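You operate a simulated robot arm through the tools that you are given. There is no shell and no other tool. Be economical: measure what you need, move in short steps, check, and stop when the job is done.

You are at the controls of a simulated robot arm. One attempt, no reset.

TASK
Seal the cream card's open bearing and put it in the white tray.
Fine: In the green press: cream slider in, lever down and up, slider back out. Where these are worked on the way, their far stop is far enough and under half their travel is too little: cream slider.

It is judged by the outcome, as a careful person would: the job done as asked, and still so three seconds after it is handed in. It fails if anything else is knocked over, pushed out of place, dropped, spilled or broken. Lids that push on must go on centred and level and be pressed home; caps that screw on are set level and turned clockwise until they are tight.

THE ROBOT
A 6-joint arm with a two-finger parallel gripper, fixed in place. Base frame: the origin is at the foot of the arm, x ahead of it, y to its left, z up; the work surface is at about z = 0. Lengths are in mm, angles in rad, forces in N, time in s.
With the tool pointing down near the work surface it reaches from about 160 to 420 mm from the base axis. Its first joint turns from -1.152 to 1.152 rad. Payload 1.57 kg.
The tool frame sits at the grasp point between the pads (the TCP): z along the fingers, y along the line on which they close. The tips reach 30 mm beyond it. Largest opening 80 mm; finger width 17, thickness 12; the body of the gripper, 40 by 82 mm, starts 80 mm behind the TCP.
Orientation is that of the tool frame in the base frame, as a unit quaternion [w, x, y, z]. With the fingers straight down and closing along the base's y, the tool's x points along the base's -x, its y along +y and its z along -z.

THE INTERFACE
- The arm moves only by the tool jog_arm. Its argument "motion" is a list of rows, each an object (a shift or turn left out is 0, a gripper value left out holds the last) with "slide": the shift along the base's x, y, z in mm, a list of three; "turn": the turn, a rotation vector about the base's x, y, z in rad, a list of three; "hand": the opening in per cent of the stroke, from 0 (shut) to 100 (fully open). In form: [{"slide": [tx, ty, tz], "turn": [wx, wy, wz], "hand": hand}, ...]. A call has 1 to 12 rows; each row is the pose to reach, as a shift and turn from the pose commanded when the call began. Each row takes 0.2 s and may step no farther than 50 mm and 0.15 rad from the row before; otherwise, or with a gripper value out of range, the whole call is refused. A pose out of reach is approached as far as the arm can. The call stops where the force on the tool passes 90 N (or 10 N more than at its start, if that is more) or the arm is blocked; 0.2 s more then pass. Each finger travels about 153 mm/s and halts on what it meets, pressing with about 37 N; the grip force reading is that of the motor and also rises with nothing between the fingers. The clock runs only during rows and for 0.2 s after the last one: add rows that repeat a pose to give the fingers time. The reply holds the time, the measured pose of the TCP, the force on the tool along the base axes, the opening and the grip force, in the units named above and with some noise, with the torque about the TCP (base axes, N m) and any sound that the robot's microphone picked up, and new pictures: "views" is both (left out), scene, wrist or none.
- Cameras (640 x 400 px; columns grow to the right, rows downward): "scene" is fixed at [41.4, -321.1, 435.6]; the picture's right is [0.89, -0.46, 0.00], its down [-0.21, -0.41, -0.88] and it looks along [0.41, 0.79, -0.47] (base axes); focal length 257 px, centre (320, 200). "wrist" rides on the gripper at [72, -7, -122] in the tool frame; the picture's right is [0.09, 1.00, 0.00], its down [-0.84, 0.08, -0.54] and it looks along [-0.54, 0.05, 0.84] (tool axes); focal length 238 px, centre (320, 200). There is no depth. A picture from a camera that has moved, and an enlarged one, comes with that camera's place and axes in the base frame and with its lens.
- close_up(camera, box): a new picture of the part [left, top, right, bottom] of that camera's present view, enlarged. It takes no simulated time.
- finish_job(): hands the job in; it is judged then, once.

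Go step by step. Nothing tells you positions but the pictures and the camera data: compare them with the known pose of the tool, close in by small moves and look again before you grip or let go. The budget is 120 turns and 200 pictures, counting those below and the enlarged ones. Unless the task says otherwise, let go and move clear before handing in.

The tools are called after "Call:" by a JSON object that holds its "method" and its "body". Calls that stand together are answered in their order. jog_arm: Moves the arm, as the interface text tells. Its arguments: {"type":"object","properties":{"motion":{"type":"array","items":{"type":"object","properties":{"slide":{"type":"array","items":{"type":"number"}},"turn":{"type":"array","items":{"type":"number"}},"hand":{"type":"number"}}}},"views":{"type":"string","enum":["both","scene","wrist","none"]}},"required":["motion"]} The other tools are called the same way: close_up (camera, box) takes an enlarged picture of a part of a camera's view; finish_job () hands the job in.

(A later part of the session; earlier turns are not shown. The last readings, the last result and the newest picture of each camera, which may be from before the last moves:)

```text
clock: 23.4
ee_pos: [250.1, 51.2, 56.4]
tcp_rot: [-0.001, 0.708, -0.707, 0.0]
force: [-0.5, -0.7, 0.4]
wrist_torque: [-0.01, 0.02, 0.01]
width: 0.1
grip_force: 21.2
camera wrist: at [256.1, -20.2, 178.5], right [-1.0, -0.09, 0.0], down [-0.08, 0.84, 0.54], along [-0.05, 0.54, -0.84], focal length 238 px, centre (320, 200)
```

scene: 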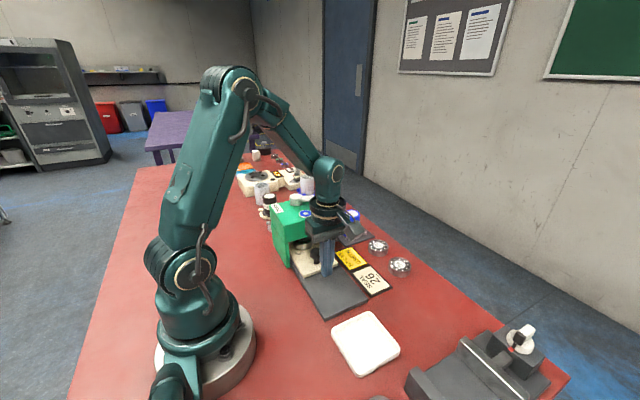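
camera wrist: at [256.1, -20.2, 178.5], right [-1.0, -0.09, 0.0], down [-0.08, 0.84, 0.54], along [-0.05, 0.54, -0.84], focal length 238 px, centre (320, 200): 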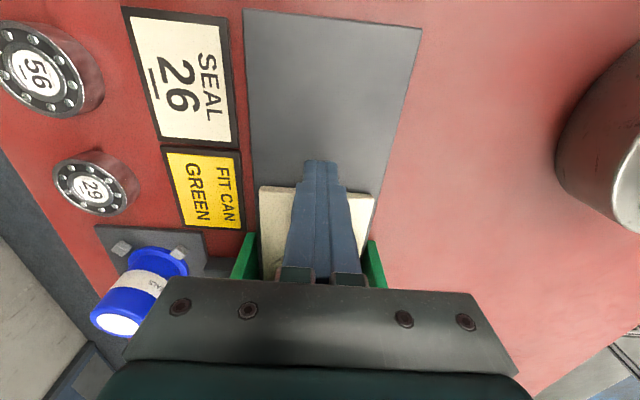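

Pushing forward in small steps to feel for the stop.

Call:
{"method": "jog_arm", "body": {"motion": [{"slide": [0, 8, 0]}, {"slide": [0, 14, 0]}, {"slide": [0, 18, 0]}, {"slide": [0, 21, 0]}, {"slide": [0, 24, 0]}, {"slide": [0, 27, 0]}, {"slide": [0, 30, 0]}, {"slide": [0, 33, 0]}]}}

Call:
{"method": "close_up", "body": {"camera": "scene", "box": [260, 190, 380, 300]}}

```text
clock: 25.2
ee_pos: [250.5, 76.9, 56.0]
tcp_rot: [0.009, 0.71, -0.705, 0.006]
force: [1.0, -7.2, 2.1]
wrist_torque: [-0.04, -0.05, -0.02]
width: 0.0
grip_force: 21.2
stopped in row 8: the force on the tool passed its limit at 92 N (the readings are from after the stop); the commanded pose is now the measured one
camera wrist: at [257.3, 8.3, 180.2], right [-0.99, -0.1, 0.01], down [-0.08, 0.85, 0.52], along [-0.06, 0.52, -0.85], focal length 238 px, centre (320, 200)
```

scene: 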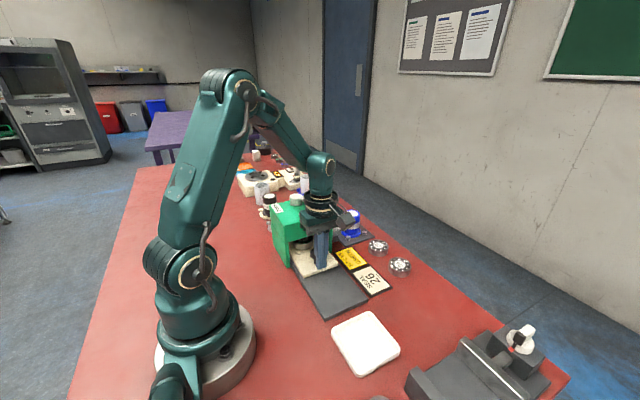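
wrist: 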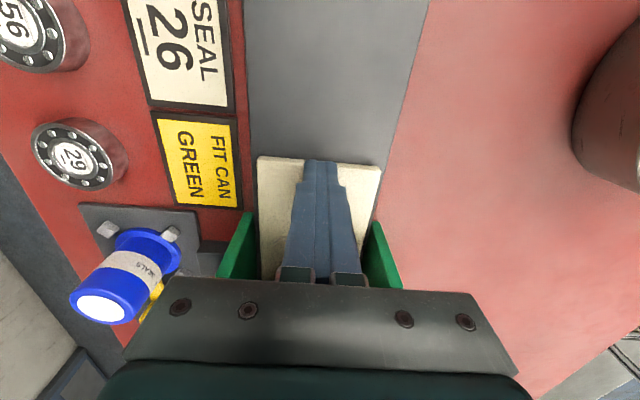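

```text
3.64 times, centred on (320, 245) of scene
camera zoom: at [41.4, -321.0, 435.6], right [0.89, -0.46, 0.0], down [-0.21, -0.41, -0.88], along [0.41, 0.79, -0.47], focal length 933 px, centre (320, 36)
```

zoom: 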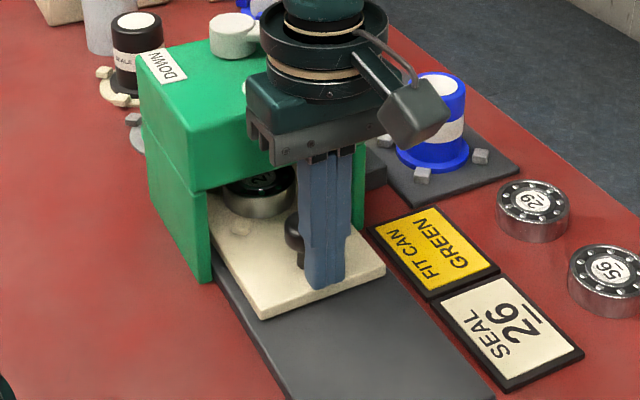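

Firm stop at 92 N with the knob at about y=100, so the slider is fully in. Next I'll rise above the press to view the lever, correcting the slight tilt.

Call:
{"method": "jog_arm", "body": {"motion": [{"slide": [0, -8, 0], "turn": [0.021, -0.004, -0.007]}, {"slide": [0, -10, 40], "turn": [0.021, -0.004, -0.007]}, {"slide": [0, -10, 85], "turn": [0.021, -0.004, -0.007]}, {"slide": [5, -10, 130], "turn": [0.021, -0.004, -0.007]}, {"slide": [10, 10, 165], "turn": [0.021, -0.004, -0.007], "hand": 60}, {"slide": [15, 25, 165], "turn": [0.021, -0.004, -0.007]}, {"slide": [15, 25, 165], "turn": [0.021, -0.004, -0.007]}]}}

Call:
{"method": "close_up", "body": {"camera": "scene", "box": [250, 160, 390, 270]}}

```text
clock: 26.9
ee_pos: [263.9, 102.9, 221.2]
tcp_rot: [0.0, -0.707, 0.707, 0.002]
force: [-0.8, 0.6, -0.5]
wrist_torque: [0.0, 0.02, -0.01]
width: 48.0
grip_force: 0.0
camera wrist: at [271.1, 31.4, 343.5], right [-1.0, -0.09, 0.0], down [-0.08, 0.84, 0.54], along [-0.05, 0.54, -0.84], focal length 238 px, centre (320, 200)
```

scene: 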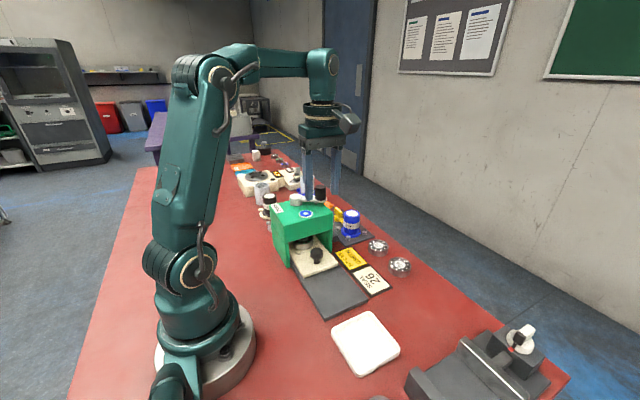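
wrist: 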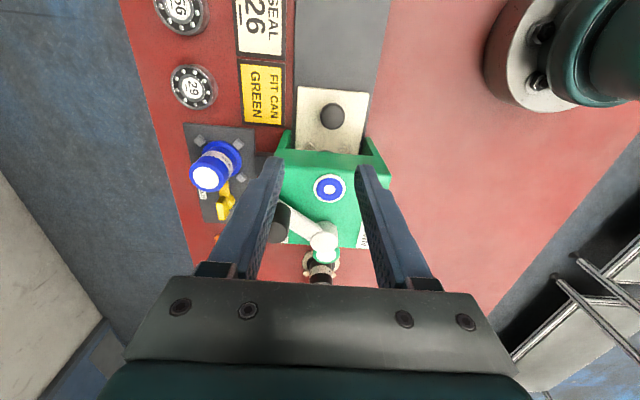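

```text
3.64 times, centred on (320, 215) of scene
camera zoom: at [41.4, -321.1, 435.6], right [0.89, -0.46, 0.0], down [-0.21, -0.41, -0.88], along [0.41, 0.79, -0.47], focal length 933 px, centre (320, 146)
```

zoom: 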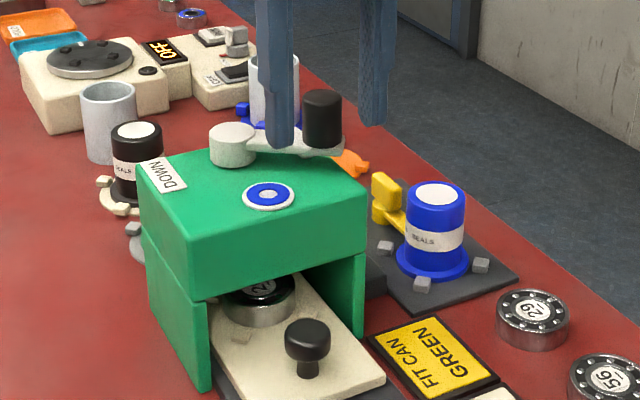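

Call:
{"method": "jog_arm", "body": {"motion": [{"slide": [35, -15, 5]}, {"slide": [35, -15, 5]}], "views": "wrist"}}

Call:
{"method": "close_up", "body": {"camera": "wrist", "box": [240, 130, 420, 290]}}

```text
clock: 27.4
ee_pos: [300.2, 87.1, 225.1]
tcp_rot: [0.0, -0.707, 0.707, 0.002]
force: [0.0, 0.4, 0.7]
wrist_torque: [0.02, 0.0, 0.0]
width: 47.8
grip_force: 0.1
camera wrist: at [306.3, 16.0, 348.8], right [-1.0, -0.09, 0.0], down [-0.08, 0.84, 0.54], along [-0.05, 0.54, -0.84], focal length 238 px, centre (320, 200)
```

wrist: 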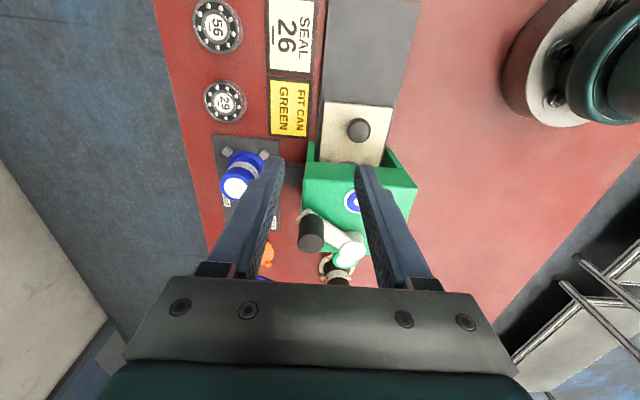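

```text
2.50 times, centred on (330, 210) of wrist
camera zoom: at [306.3, 16.0, 348.8], right [-1.0, -0.09, 0.0], down [-0.08, 0.84, 0.54], along [-0.05, 0.54, -0.84], focal length 596 px, centre (295, 175)
```

zoom: 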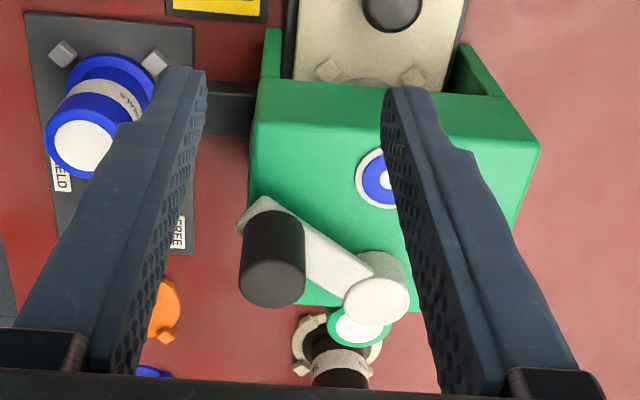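

The lever knob is at about (300,172) with its top at z≈178, and the pivot is at about (249,217), arm 68 mm. I'll bring the gripper over the knob.

Call:
{"method": "jog_arm", "body": {"motion": [{"slide": [0, 40, -4]}, {"slide": [0, 85, -10]}, {"slide": [0, 85, -10]}]}}

Call:
{"method": "close_up", "body": {"camera": "scene", "box": [270, 130, 380, 230]}}

```text
clock: 28.2
ee_pos: [300.1, 172.9, 216.1]
tcp_rot: [0.0, 0.707, -0.707, -0.001]
force: [-0.2, 0.2, 0.1]
wrist_torque: [0.02, 0.04, 0.02]
width: 48.0
grip_force: 0.1
camera wrist: at [306.0, 101.7, 338.7], right [-1.0, -0.09, 0.0], down [-0.08, 0.84, 0.54], along [-0.05, 0.54, -0.84], focal length 238 px, centre (320, 200)
```

scene: 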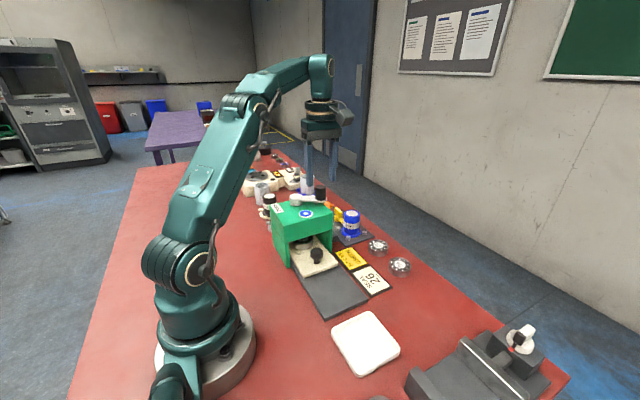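
wrist: 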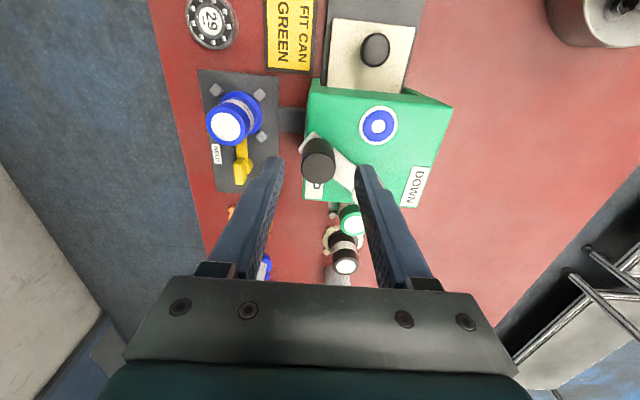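

```text
4.00 times, centred on (325, 180) of scene
camera zoom: at [41.4, -321.1, 435.6], right [0.89, -0.46, 0.0], down [-0.21, -0.41, -0.88], along [0.41, 0.79, -0.47], focal length 1027 px, centre (300, 280)
```

zoom: 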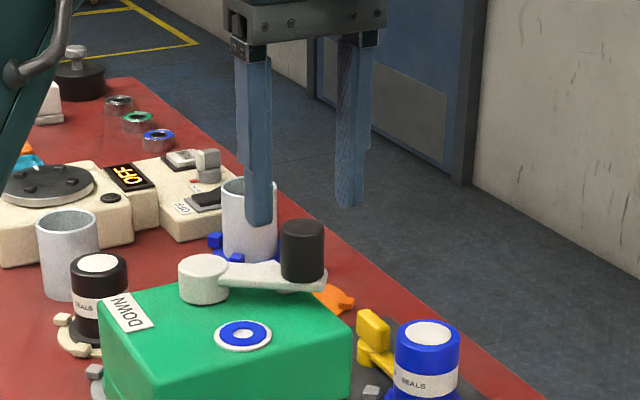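

Aligned. Lowering over the knob and closing.

Call:
{"method": "jog_arm", "body": {"motion": [{"slide": [0.5, -1.5, -15]}, {"slide": [0.5, -1.5, -34]}, {"slide": [0.5, -1.5, -34], "hand": 15}, {"slide": [0.5, -1.5, -34], "hand": 15}, {"slide": [0.5, -1.5, -34], "hand": 15}]}}

Call:
{"method": "close_up", "body": {"camera": "scene", "box": [270, 130, 380, 230]}}

```text
clock: 29.4
ee_pos: [300.7, 171.5, 182.1]
tcp_rot: [-0.001, 0.707, -0.707, -0.001]
force: [-1.6, -3.5, 5.3]
wrist_torque: [0.0, -0.08, 0.17]
width: 25.0
grip_force: 37.3
camera wrist: at [306.9, 99.9, 305.2], right [-1.0, -0.09, 0.0], down [-0.08, 0.84, 0.54], along [-0.05, 0.54, -0.84], focal length 238 px, centre (320, 200)
```

scene: 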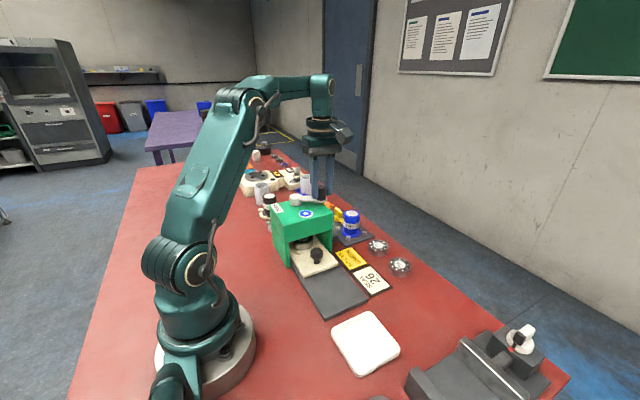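
wrist: 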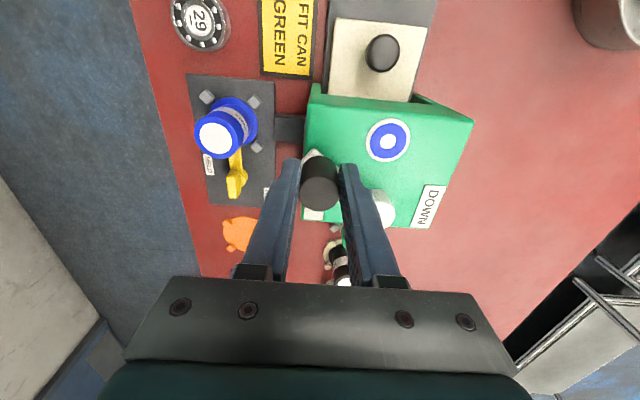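

```text
4.00 times, centred on (325, 180) of scene
camera zoom: at [41.4, -321.1, 435.6], right [0.89, -0.46, 0.0], down [-0.21, -0.41, -0.88], along [0.41, 0.79, -0.47], focal length 1027 px, centre (300, 280)
```

zoom: 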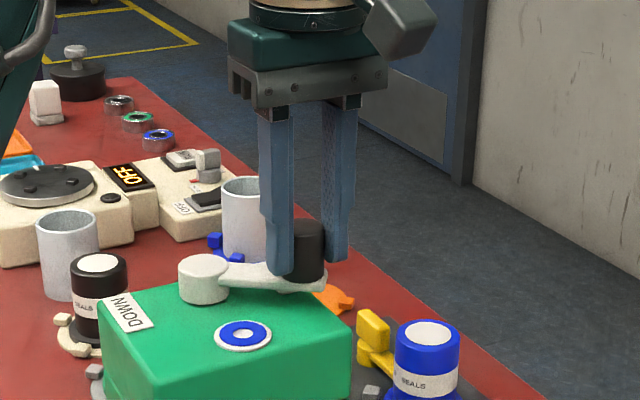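

Lever knob gripped. I'll swing it along its arc toward DOWN via the -y side, checking partway.

Call:
{"method": "jog_arm", "body": {"motion": [{"slide": [-5.1, -5.2, 0]}, {"slide": [-10.6, -9.7, 0]}, {"slide": [-16.6, -13.7, 0]}, {"slide": [-23, -17, 0]}, {"slide": [-29.7, -19.7, 0]}, {"slide": [-29.7, -19.7, 0]}]}}

```text
clock: 30.9
ee_pos: [274.4, 145.9, 183.2]
tcp_rot: [-0.004, -0.707, 0.708, -0.01]
force: [30.4, -48.4, -0.5]
wrist_torque: [-0.22, 0.16, -0.87]
width: 24.8
grip_force: 35.9
camera wrist: at [278.9, 76.0, 306.9], right [-1.0, -0.09, -0.01], down [-0.08, 0.85, 0.52], along [-0.04, 0.52, -0.85], focal length 238 px, centre (320, 200)
```

scene: 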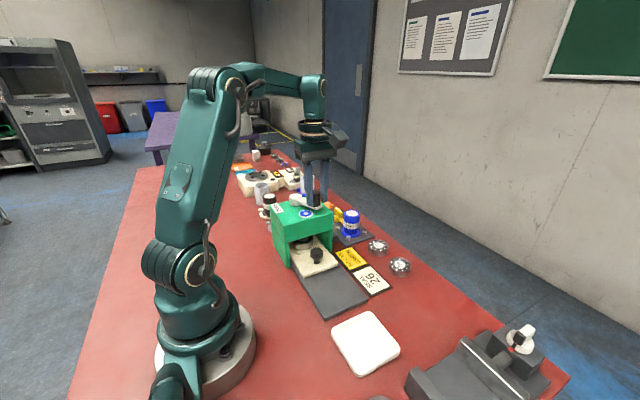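
wrist: 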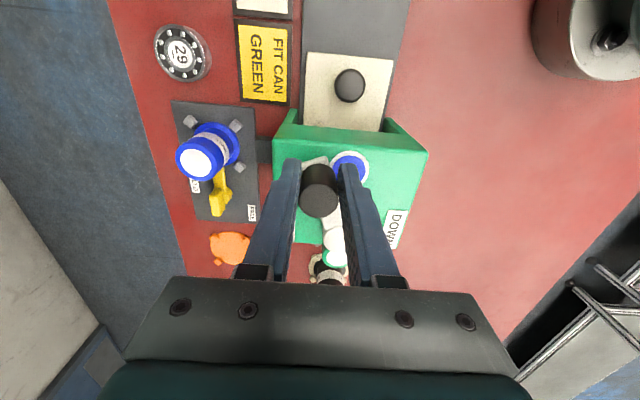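

The lever turns this way, but my arc radius is a bit small because the lever pushes the tool outward. I'll widen the arc (pivot ≈(246,215), r≈75) and continue.

Call:
{"method": "jog_arm", "body": {"motion": [{"slide": [1.5, -6.5, 0]}, {"slide": [-2, -8, 0]}, {"slide": [-9.4, -10, 0]}, {"slide": [-17.2, -11.2, 0]}, {"slide": [-25, -11.6, 0]}, {"slide": [-25, -11.6, 0]}]}}

Call:
{"method": "close_up", "body": {"camera": "scene", "box": [260, 150, 370, 250]}}

```text
clock: 32.2
ee_pos: [245.4, 140.5, 180.4]
tcp_rot: [0.001, 0.708, -0.706, -0.001]
force: [-1.7, -8.0, -6.2]
wrist_torque: [-1.04, -0.12, 0.07]
width: 24.7
grip_force: 36.6
camera wrist: at [251.8, 69.1, 304.0], right [-1.0, -0.1, 0.0], down [-0.08, 0.84, 0.54], along [-0.05, 0.54, -0.84], focal length 238 px, centre (320, 200)
```

scene: 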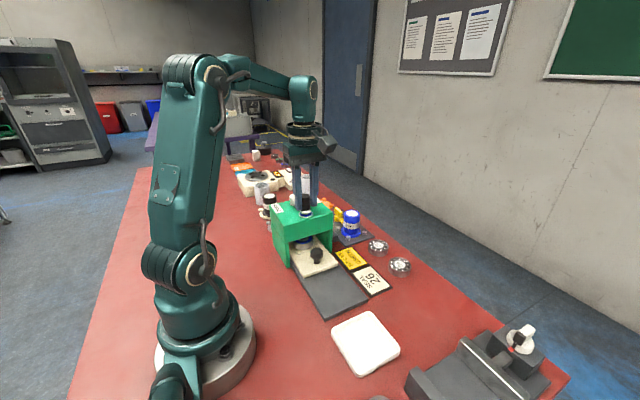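
wrist: 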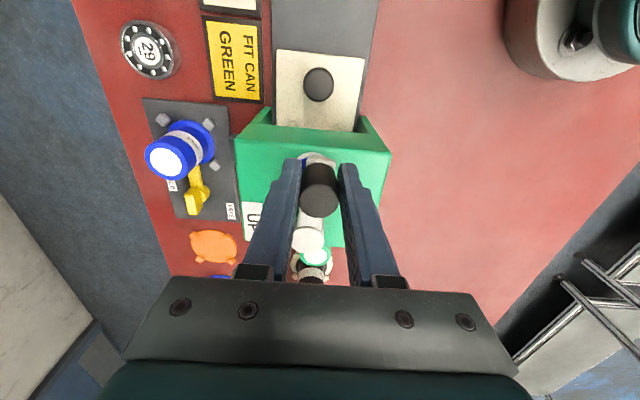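

```text
4.00 times, centred on (315, 200) of scene
camera zoom: at [41.4, -321.1, 435.6], right [0.89, -0.46, 0.0], down [-0.21, -0.41, -0.88], along [0.41, 0.79, -0.47], focal length 1027 px, centre (340, 200)
```

zoom: 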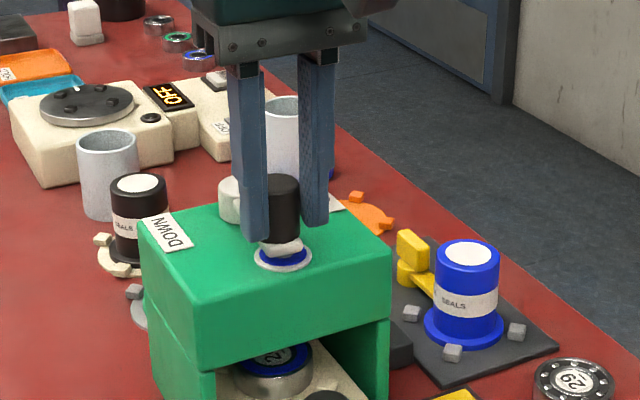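

The lever is halfway and the bearing already shows a blue ring. Continuing the arc to the DOWN end.

Call:
{"method": "jog_arm", "body": {"motion": [{"slide": [-7.6, 0.4, 0]}, {"slide": [-15.1, 1.6, 0]}, {"slide": [-22.4, 3.5, 0]}, {"slide": [-29.5, 6.3, 0]}, {"slide": [-36.2, 9.7, 0]}, {"slide": [-42.6, 13.8, 0]}, {"slide": [-42.6, 13.8, 0]}]}}

Call:
{"method": "close_up", "body": {"camera": "scene", "box": [260, 150, 370, 250]}}

```text
clock: 33.5
ee_pos: [219.0, 138.9, 184.1]
tcp_rot: [0.001, -0.703, 0.711, -0.024]
force: [42.1, -18.0, -6.7]
wrist_torque: [0.3, -0.41, -0.81]
width: 49.2
grip_force: 21.3
stopped in row 6: the force on the tool passed its limit at 94 N (the readings are from after the stop); the commanded pose is now the measured one
camera wrist: at [219.5, 72.4, 309.6], right [-1.0, -0.08, -0.03], down [-0.09, 0.86, 0.51], along [-0.01, 0.51, -0.86], focal length 238 px, centre (320, 200)
```

scene: 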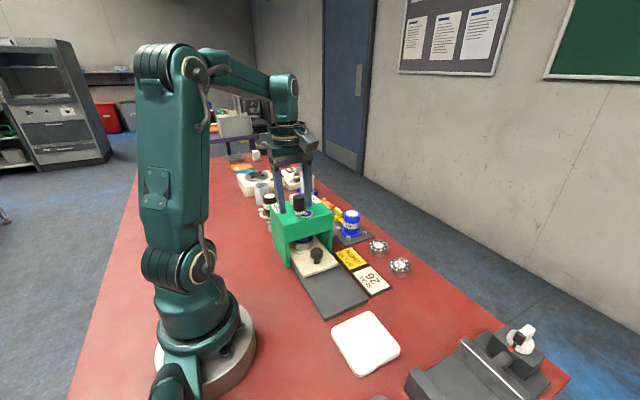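
wrist: 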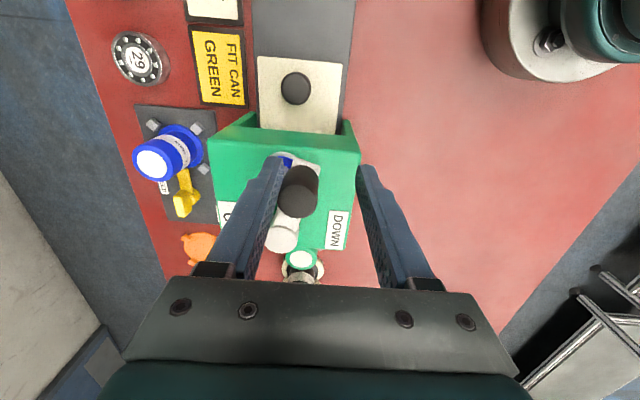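

```text
4.00 times, centred on (315, 200) of scene
camera zoom: at [41.5, -321.1, 435.6], right [0.89, -0.46, 0.0], down [-0.21, -0.41, -0.88], along [0.41, 0.79, -0.47], focal length 1027 px, centre (340, 200)
```

zoom: 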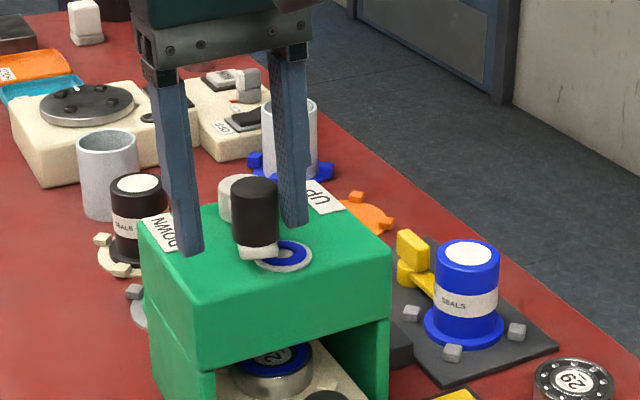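

The grip yielded with the lever at about -103° from the pivot, which may be its end stop. To check, I'll release, go round to its +x side and push with closed fingers.

Call:
{"method": "jog_arm", "body": {"motion": [{"slide": [2, 4, 0], "hand": 80, "turn": [0.033, 0.035, 0.011]}, {"slide": [6, 6, 2], "hand": 85, "turn": [0.033, 0.035, 0.011]}, {"slide": [10, 8, 25], "turn": [0.033, 0.035, 0.011]}, {"slide": [10, 8, 50], "turn": [0.033, 0.035, 0.011]}, {"slide": [30, 10, 50], "hand": 0, "turn": [0.033, 0.035, 0.011]}, {"slide": [50, 12, 50], "hand": 0, "turn": [0.033, 0.035, 0.011]}, {"slide": [50, 12, 50], "hand": 0, "turn": [0.033, 0.035, 0.011]}, {"slide": [50, 12, 50], "hand": 0, "turn": [0.033, 0.035, 0.011]}]}}

Call:
{"method": "close_up", "body": {"camera": "scene", "box": [260, 150, 370, 250]}}

```text
clock: 35.4
ee_pos: [264.7, 153.2, 232.3]
tcp_rot: [0.005, 0.708, -0.706, -0.007]
force: [0.4, 0.1, 0.3]
wrist_torque: [-0.03, 0.01, -0.01]
width: 0.0
grip_force: 21.0
camera wrist: at [272.1, 81.9, 355.3], right [-1.0, -0.1, 0.02], down [-0.07, 0.84, 0.54], along [-0.07, 0.54, -0.84], focal length 238 px, centre (320, 200)
```

scene: 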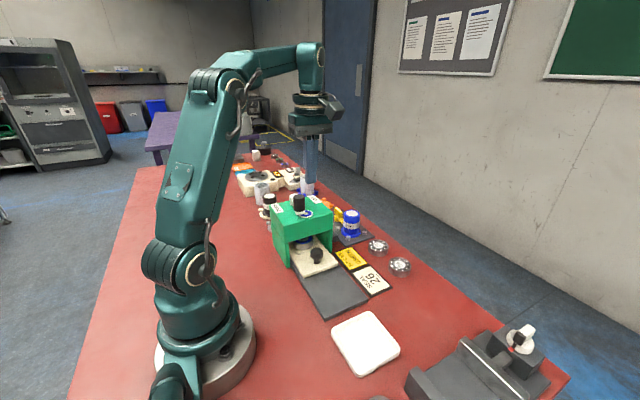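
wrist: 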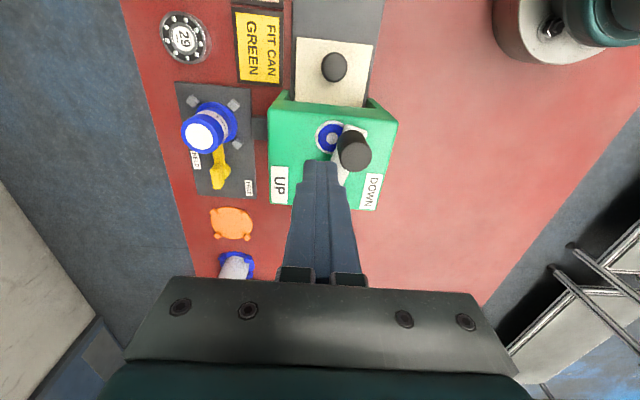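

```text
4.00 times, centred on (315, 200) of scene
camera zoom: at [41.4, -321.1, 435.6], right [0.89, -0.46, 0.0], down [-0.21, -0.41, -0.88], along [0.41, 0.79, -0.47], focal length 1027 px, centre (340, 200)
```

zoom: 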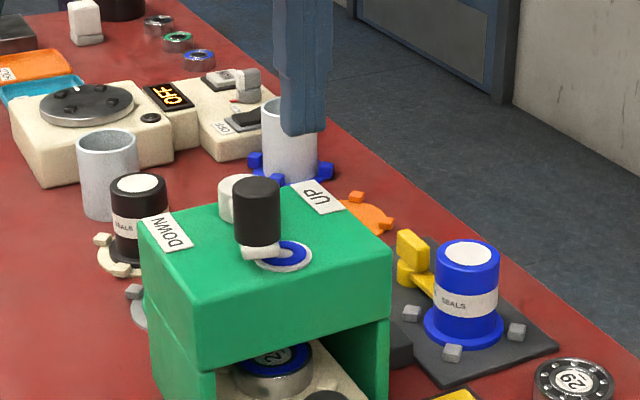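

Knob is at about (235,147). I'll lower beside it and push in -x.

Call:
{"method": "jog_arm", "body": {"motion": [{"slide": [6, -3, -25]}, {"slide": [6, -4, -48]}, {"slide": [0, -4, -48]}, {"slide": [-4, -4, -48]}, {"slide": [-8, -3, -48]}, {"slide": [-12, -3, -48]}, {"slide": [-16, -3, -48]}, {"slide": [-20, -2, -48]}]}}

Call:
{"method": "close_up", "body": {"camera": "scene", "box": [260, 150, 370, 250]}}

```text
clock: 37.1
ee_pos: [255.6, 150.1, 186.0]
tcp_rot: [-0.01, 0.708, -0.706, 0.009]
force: [20.2, 0.1, -9.6]
wrist_torque: [-0.04, -0.29, -0.04]
width: 0.0
grip_force: 21.1
stopped in row 8: the force on the tool passed its limit at 95 N (the readings are from after the stop); the commanded pose is now the measured one
camera wrist: at [259.0, 78.3, 308.5], right [-1.0, -0.09, -0.03], down [-0.09, 0.84, 0.54], along [-0.03, 0.54, -0.84], focal length 238 px, centre (320, 200)
```

scene: 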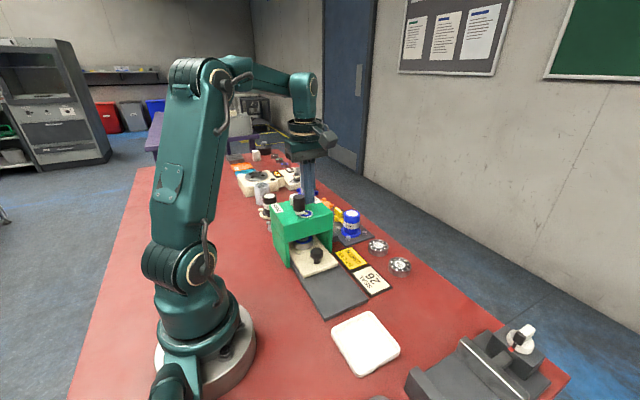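
wrist: 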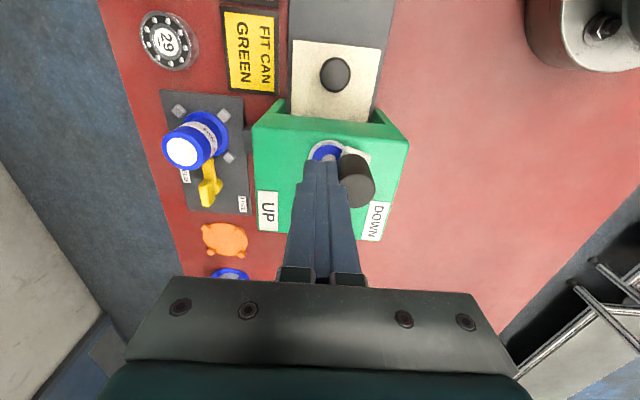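

```text
4.00 times, centred on (315, 200) of scene
camera zoom: at [41.4, -321.1, 435.6], right [0.89, -0.46, 0.0], down [-0.21, -0.41, -0.88], along [0.41, 0.79, -0.47], focal length 1027 px, centre (340, 200)
```

zoom: 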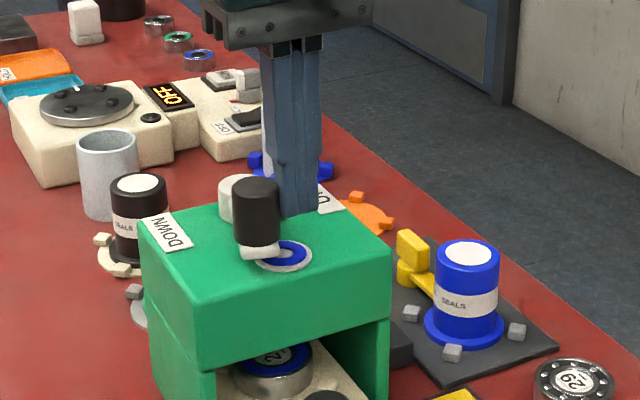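

Firm stop at 95 N and the lever did not move, so it is fully down and the bearing carries a seal. Now I'll go to its -x side to push it back up.

Call:
{"method": "jog_arm", "body": {"motion": [{"slide": [8, 0, 0], "turn": [0, 0.027, -0.003]}, {"slide": [8, 0, 25], "turn": [0, 0.027, -0.003]}, {"slide": [8, -3, 46], "turn": [0, 0.027, -0.003]}, {"slide": [-30, -3, 46], "turn": [0, 0.027, -0.003]}, {"slide": [-60, -3, 46], "turn": [0, 0.027, -0.003]}, {"slide": [-60, -3, 20], "turn": [0, 0.027, -0.003]}, {"slide": [-60, -3, -2], "turn": [0, 0.027, -0.003]}, {"slide": [-60, -3, -2], "turn": [0, 0.027, -0.003]}]}}

```text
clock: 39.0
ee_pos: [194.3, 146.7, 185.0]
tcp_rot: [-0.001, -0.707, 0.708, 0.003]
force: [0.2, 0.1, -0.9]
wrist_torque: [0.0, 0.05, 0.0]
width: 0.1
grip_force: 21.1
camera wrist: at [200.5, 75.0, 307.0], right [-1.0, -0.09, 0.01], down [-0.07, 0.84, 0.54], along [-0.06, 0.54, -0.84], focal length 238 px, centre (320, 200)
```

scene: 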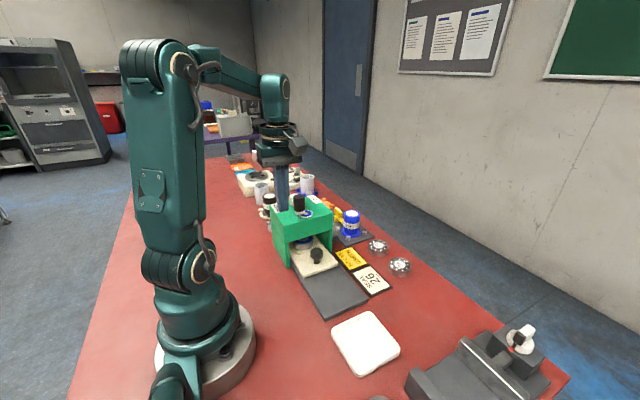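
wrist: 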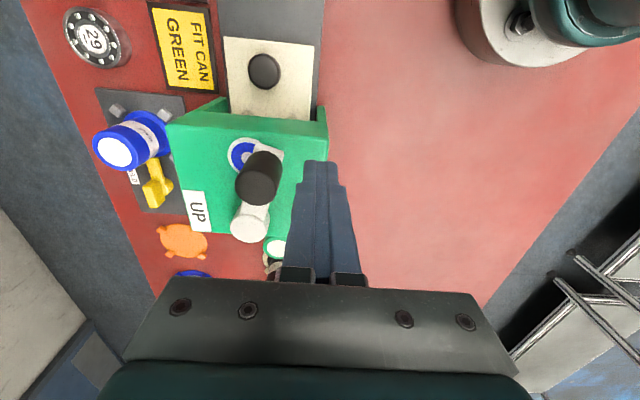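

Pushing the lever back along its arc in +x and then +y.

Call:
{"method": "jog_arm", "body": {"motion": [{"slide": [14, 0, 0]}, {"slide": [20, -0.5, 0]}, {"slide": [27, -1, 0]}, {"slide": [33, -0.5, 0]}, {"slide": [39, 0, 0]}, {"slide": [45, 1.5, 0]}, {"slide": [51, 3.3, 0]}, {"slide": [56.5, 5.8, 0]}, {"slide": [61.6, 8.2, 0]}, {"slide": [66.5, 11.5, 0]}, {"slide": [71.4, 15.1, 0]}, {"slide": [75, 18.5, 0]}]}}

```text
clock: 41.5
ee_pos: [269.4, 166.7, 182.6]
tcp_rot: [-0.002, -0.707, 0.707, 0.003]
force: [-1.0, 0.0, 0.2]
wrist_torque: [0.04, -0.02, -0.01]
width: 0.0
grip_force: 21.4
camera wrist: at [276.0, 93.9, 306.0], right [-1.0, -0.09, 0.01], down [-0.07, 0.84, 0.54], along [-0.06, 0.54, -0.84], focal length 238 px, centre (320, 200)
```

scene: 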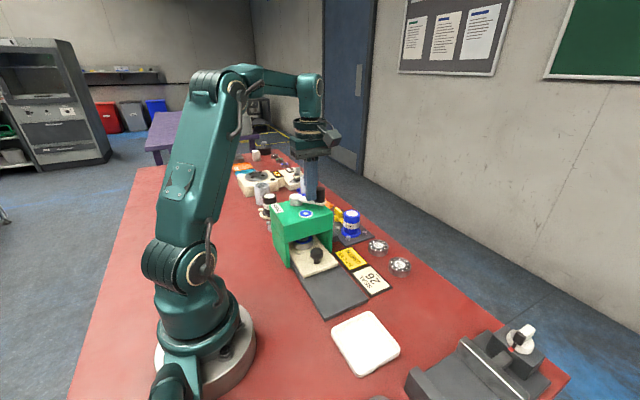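
wrist: 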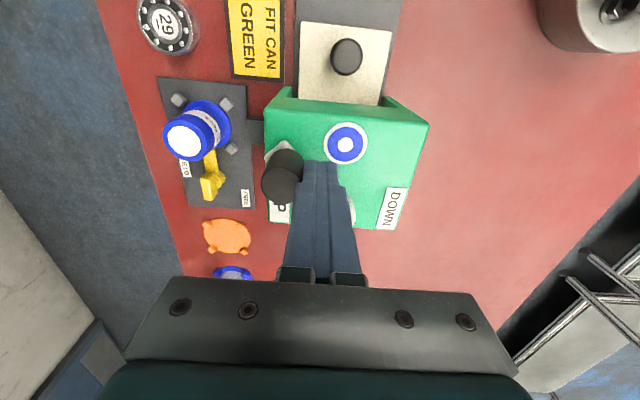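

The lever is nearly up. Pushing on to its stop.

Call:
{"method": "jog_arm", "body": {"motion": [{"slide": [3, 2.5, 0]}, {"slide": [6, 5, 0]}, {"slide": [9, 7, 0]}, {"slide": [12, 8, 0]}]}}

Call:
{"method": "close_up", "body": {"camera": "scene", "box": [260, 160, 370, 260]}}

```text
clock: 42.5
ee_pos: [278.5, 171.2, 183.6]
tcp_rot: [-0.008, -0.707, 0.707, 0.005]
force: [-30.8, -8.8, 10.7]
wrist_torque: [-0.03, 0.16, 0.08]
width: 0.0
grip_force: 21.6
camera wrist: at [286.7, 101.6, 306.4], right [-1.0, -0.09, 0.02], down [-0.07, 0.84, 0.54], along [-0.07, 0.54, -0.84], focal length 238 px, centre (320, 200)
```

scene: 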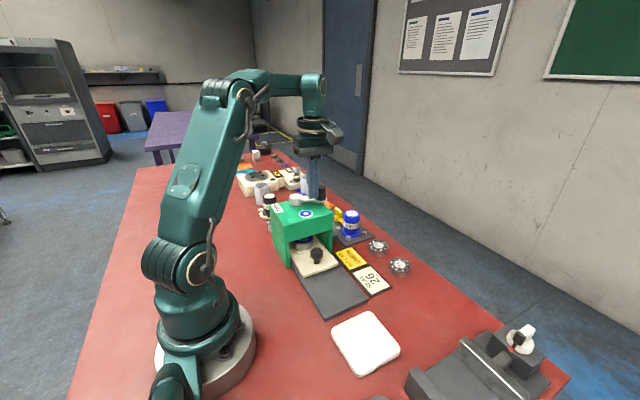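
wrist: 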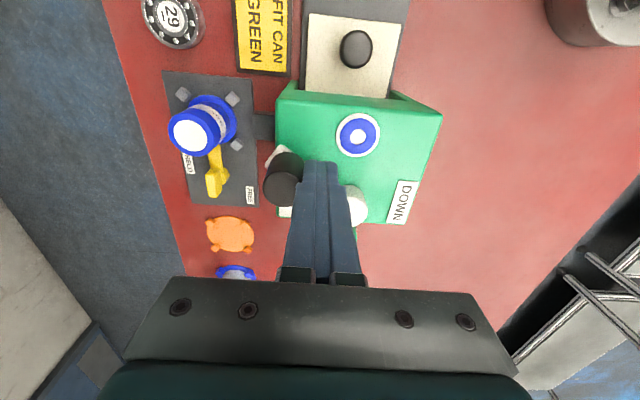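

```text
4.00 times, centred on (315, 210) of scene
camera zoom: at [41.3, -321.2, 435.6], right [0.89, -0.46, 0.0], down [-0.21, -0.41, -0.88], along [0.41, 0.79, -0.47], focal length 1027 px, centre (340, 160)
```

zoom: 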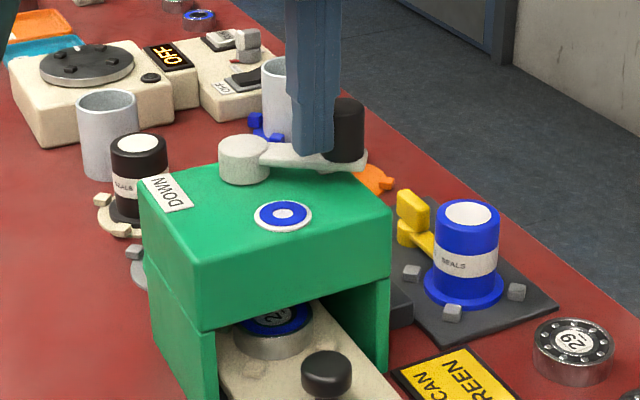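

Lever is back up at its stop. Now back to the slider knob at about (250,99) to pull it out.

Call:
{"method": "jog_arm", "body": {"motion": [{"slide": [-6, -4, 0]}, {"slide": [-6, -4, 30]}, {"slide": [-6, -4, 48]}, {"slide": [-15, -35, 48]}, {"slide": [-25, -77, 48], "hand": 65}, {"slide": [-31, -77, 10]}, {"slide": [-31, -77, -35]}, {"slide": [-31, -77, -80]}, {"slide": [-31, -77, -80]}]}}

```text
clock: 44.5
ee_pos: [249.4, 98.5, 104.6]
tcp_rot: [0.002, 0.707, -0.707, -0.003]
force: [-0.2, -0.4, 0.0]
wrist_torque: [-0.03, -0.01, 0.02]
width: 52.0
grip_force: 0.0
camera wrist: at [257.1, 26.1, 227.3], right [-1.0, -0.09, 0.01], down [-0.07, 0.84, 0.54], along [-0.06, 0.54, -0.84], focal length 238 px, centre (320, 200)
```

scene: 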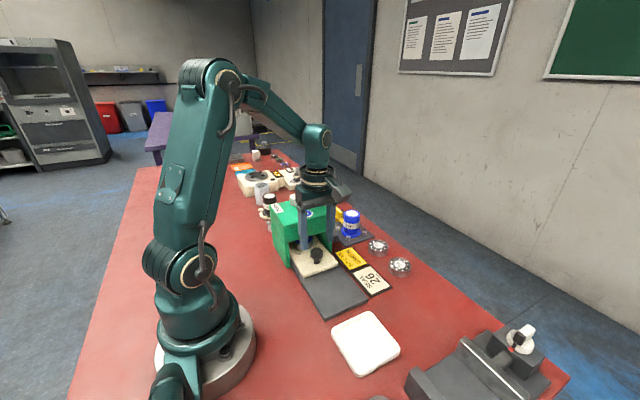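
wrist: 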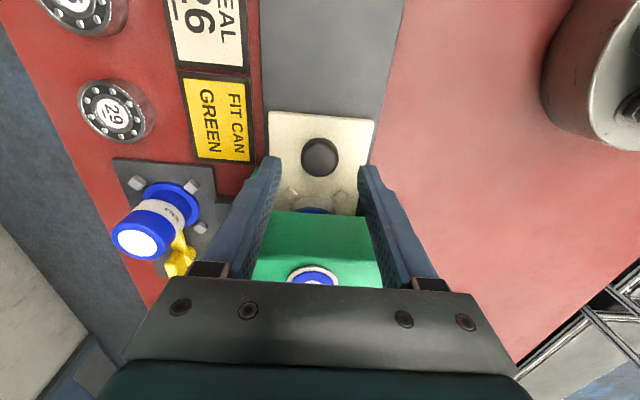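

Knob at (248,99). Descending and gripping.

Call:
{"method": "jog_arm", "body": {"motion": [{"slide": [0, 0, -25]}, {"slide": [0, 0, -47]}, {"slide": [0, 0, -47], "hand": 15}, {"slide": [0, 0, -47], "hand": 15}, {"slide": [0, 0, -47], "hand": 15}], "views": "none"}}

Call:
{"method": "jog_arm", "body": {"motion": [{"slide": [0, -7, 0]}, {"slide": [0, -15, 0]}, {"slide": [0, -24, 0]}, {"slide": [0, -33, 0]}, {"slide": [0, -42, 0]}, {"slide": [0, -51, 0]}, {"slide": [0, -60, 0]}, {"slide": [0, -69, 0]}, {"slide": [0, -78, 0]}, {"slide": [0, -86, 0]}, {"slide": [0, -93, 0]}, {"slide": [0, -99, 0]}]}}

```text
clock: 45.8
ee_pos: [250.3, 96.6, 57.7]
tcp_rot: [-0.001, -0.706, 0.708, 0.003]
force: [-7.5, -0.9, 14.1]
wrist_torque: [0.13, 0.11, 0.04]
width: 29.1
grip_force: 38.4
```

```text
clock: 48.4
ee_pos: [250.1, -2.8, 57.3]
tcp_rot: [-0.002, -0.707, 0.708, 0.004]
force: [-7.3, 1.1, -2.5]
wrist_torque: [-0.26, 0.12, -0.05]
width: 29.1
grip_force: 39.0
camera wrist: at [257.1, -74.1, 179.0], right [-1.0, -0.09, 0.01], down [-0.07, 0.84, 0.54], along [-0.06, 0.54, -0.84], focal length 238 px, centre (320, 200)
```

scene: 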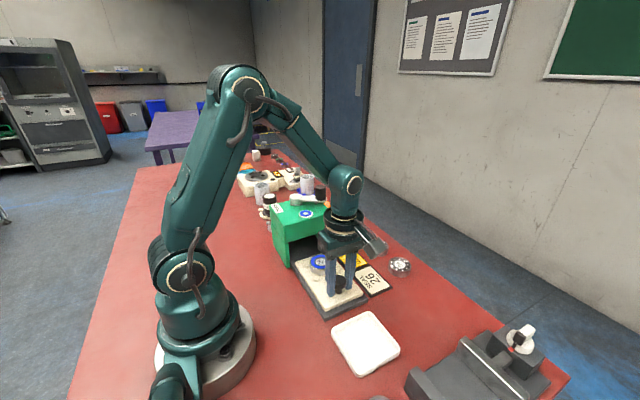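
wrist: 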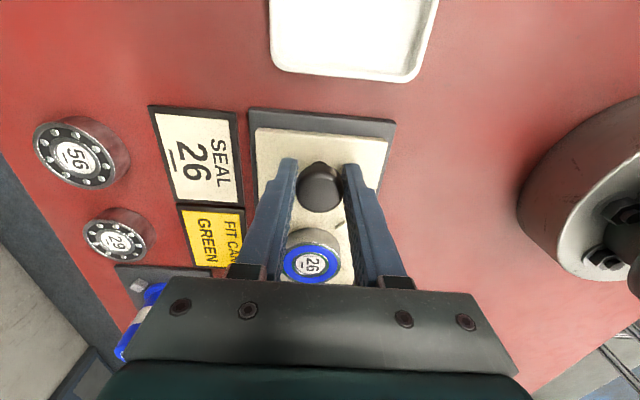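

The slider is out and the bearing has a blue seal. I'll nudge to the outer stop, release and lift.

Call:
{"method": "jog_arm", "body": {"motion": [{"slide": [0, -3, 0]}, {"slide": [0, -5, 0]}, {"slide": [0, -3, 0]}, {"slide": [0, -3, 0], "hand": 70}, {"slide": [0, -3, 0], "hand": 80}, {"slide": [0, -3, 30]}, {"slide": [0, 10, 60]}, {"slide": [0, 55, 60]}, {"slide": [0, 78, 60]}, {"slide": [0, 78, 40]}, {"slide": [0, 78, 40]}]}}

Call:
{"method": "close_up", "body": {"camera": "wrist", "box": [220, 80, 420, 260]}}

```text
clock: 50.8
ee_pos: [249.9, 76.4, 95.7]
tcp_rot: [-0.003, -0.707, 0.707, 0.003]
force: [0.3, -0.9, -0.2]
wrist_torque: [-0.01, -0.01, -0.01]
width: 63.9
grip_force: 0.2
camera wrist: at [257.1, 4.6, 218.4], right [-1.0, -0.09, 0.01], down [-0.07, 0.84, 0.54], along [-0.05, 0.54, -0.84], focal length 238 px, centre (320, 200)
```

scene: 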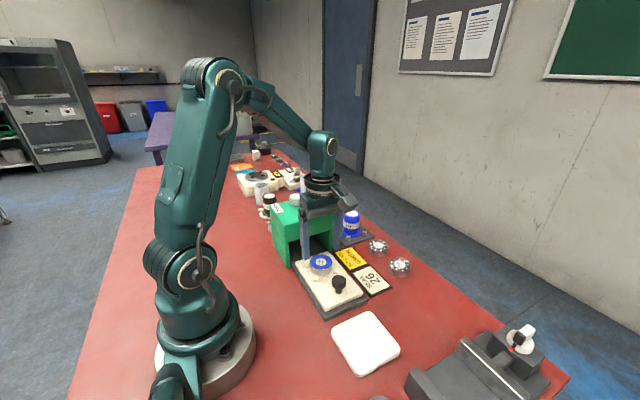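
wrist: 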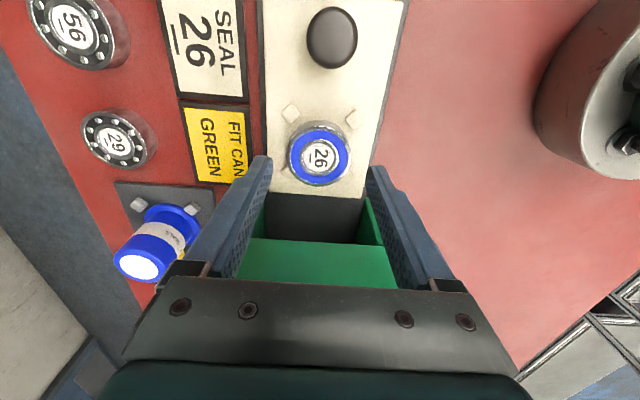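

```text
2.22 times, centred on (320, 170) of wrist
camera zoom: at [257.1, 4.6, 218.4], right [-1.0, -0.09, 0.01], down [-0.07, 0.84, 0.54], along [-0.05, 0.54, -0.84], focal length 530 px, centre (320, 267)
```

zoom: 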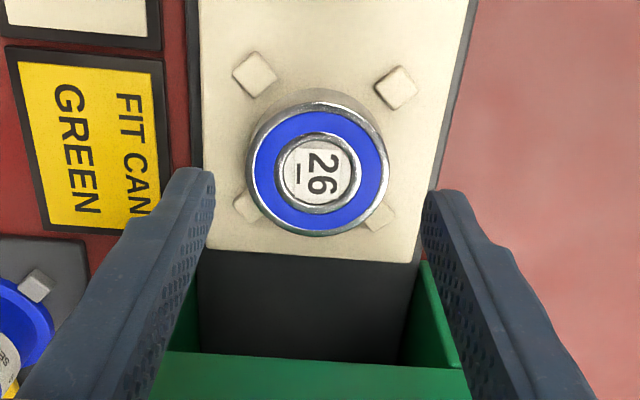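

The bearing is at (251,76.5). Descending and gripping it, then lifting.

Call:
{"method": "jog_arm", "body": {"motion": [{"slide": [0.5, 0, -20]}, {"slide": [0.5, 0, -38]}, {"slide": [0.5, 0, -38], "hand": 50}, {"slide": [0.5, 0, -38], "hand": 50}, {"slide": [0.5, 0, -38], "hand": 50}, {"slide": [0.5, 0, -28]}, {"slide": [0.5, -5, 0]}, {"slide": [0.5, -5, 40]}, {"slide": [0.5, -5, 40]}]}}

```text
clock: 52.8
ee_pos: [250.9, 70.4, 136.4]
tcp_rot: [-0.002, -0.707, 0.707, 0.003]
force: [0.2, -0.4, -2.3]
wrist_torque: [-0.04, 0.0, 0.0]
width: 50.8
grip_force: 36.7
camera wrist: at [258.3, -0.5, 259.0], right [-1.0, -0.09, 0.01], down [-0.07, 0.84, 0.54], along [-0.06, 0.54, -0.84], focal length 238 px, centre (320, 200)
```

scene: 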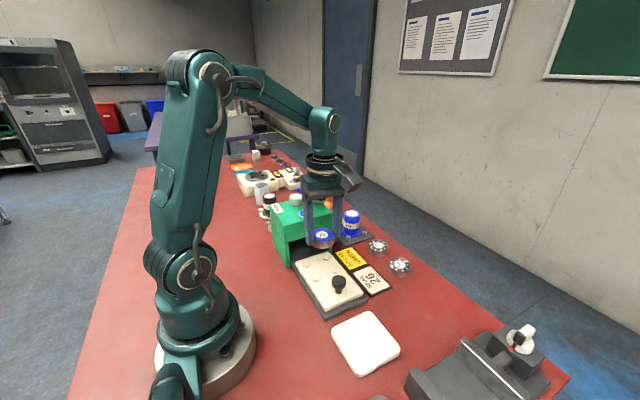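
wrist: 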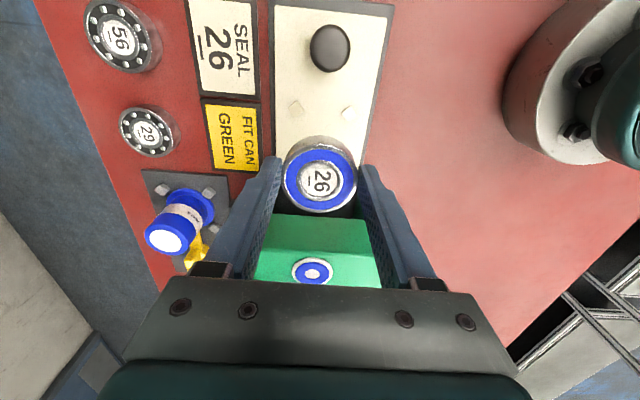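

Bearing held and lifted. Carrying it over the white tray, around (240,-105).

Call:
{"method": "jog_arm", "body": {"motion": [{"slide": [0, -35, 5]}, {"slide": [0, -75, 5]}, {"slide": [-3, -110, 5]}, {"slide": [-6, -145, 5]}, {"slide": [-10, -170, 0]}, {"slide": [-10, -170, 0]}]}}

```text
clock: 54.1
ee_pos: [241.5, -101.5, 136.1]
tcp_rot: [-0.001, -0.707, 0.707, 0.004]
force: [-0.1, -0.8, -2.0]
wrist_torque: [-0.01, -0.01, -0.02]
width: 51.0
grip_force: 37.0
camera wrist: at [248.3, -171.1, 259.1], right [-1.0, -0.09, 0.01], down [-0.07, 0.84, 0.54], along [-0.06, 0.54, -0.84], focal length 238 px, centre (320, 200)
```

scene: 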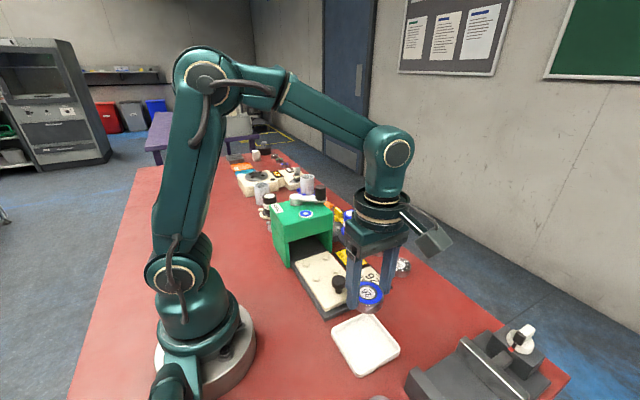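
wrist: 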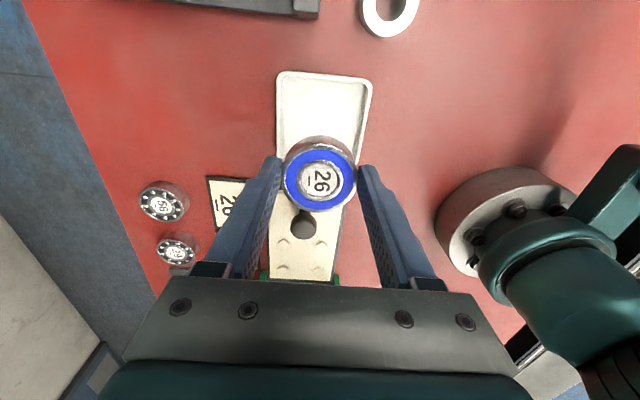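

Tray centre is about (240,-104). Lowering to just above it for a check.

Call:
{"method": "jog_arm", "body": {"motion": [{"slide": [-1, -2.5, -35]}, {"slide": [-1, -2.5, -70]}, {"slide": [-1, -2.5, -82]}, {"slide": [-1, -2.5, -82]}]}}

Call:
{"method": "close_up", "body": {"camera": "scene", "box": [310, 260, 430, 390]}}

```text
clock: 55.1
ee_pos: [239.4, -101.8, 54.3]
tcp_rot: [-0.002, -0.707, 0.707, 0.003]
force: [0.5, -0.5, -1.2]
wrist_torque: [-0.02, -0.04, 0.0]
width: 50.5
grip_force: 36.7
camera wrist: at [246.8, -173.5, 176.7], right [-1.0, -0.09, 0.01], down [-0.07, 0.84, 0.54], along [-0.06, 0.54, -0.84], focal length 238 px, centre (320, 200)
```

scene: 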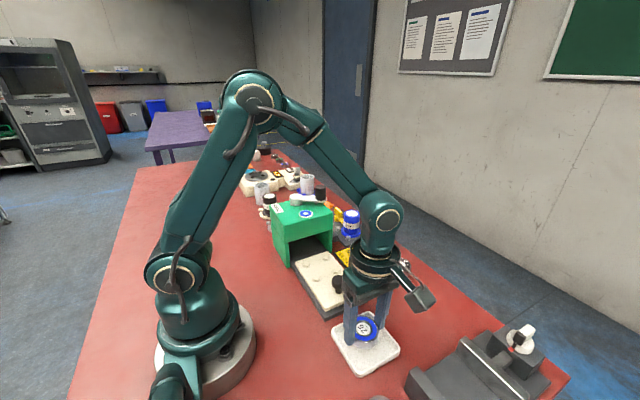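
wrist: 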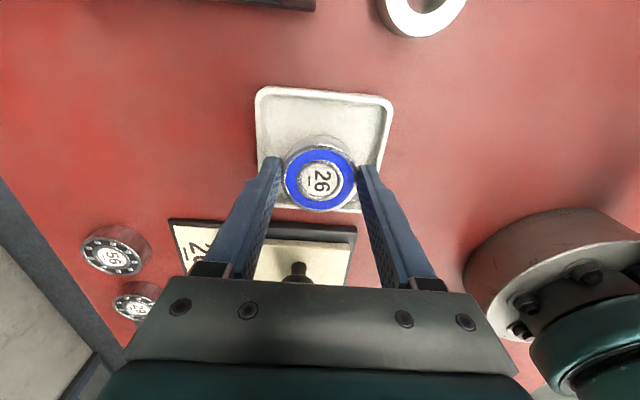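

```text
3.08 times, centred on (370, 325) of scene
camera zoom: at [41.4, -321.1, 435.6], right [0.89, -0.46, 0.0], down [-0.21, -0.41, -0.88], along [0.41, 0.79, -0.47], focal length 790 px, centre (166, -185)
```

zoom: 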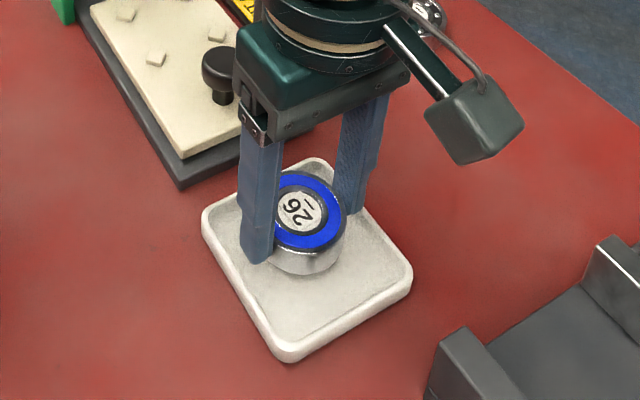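

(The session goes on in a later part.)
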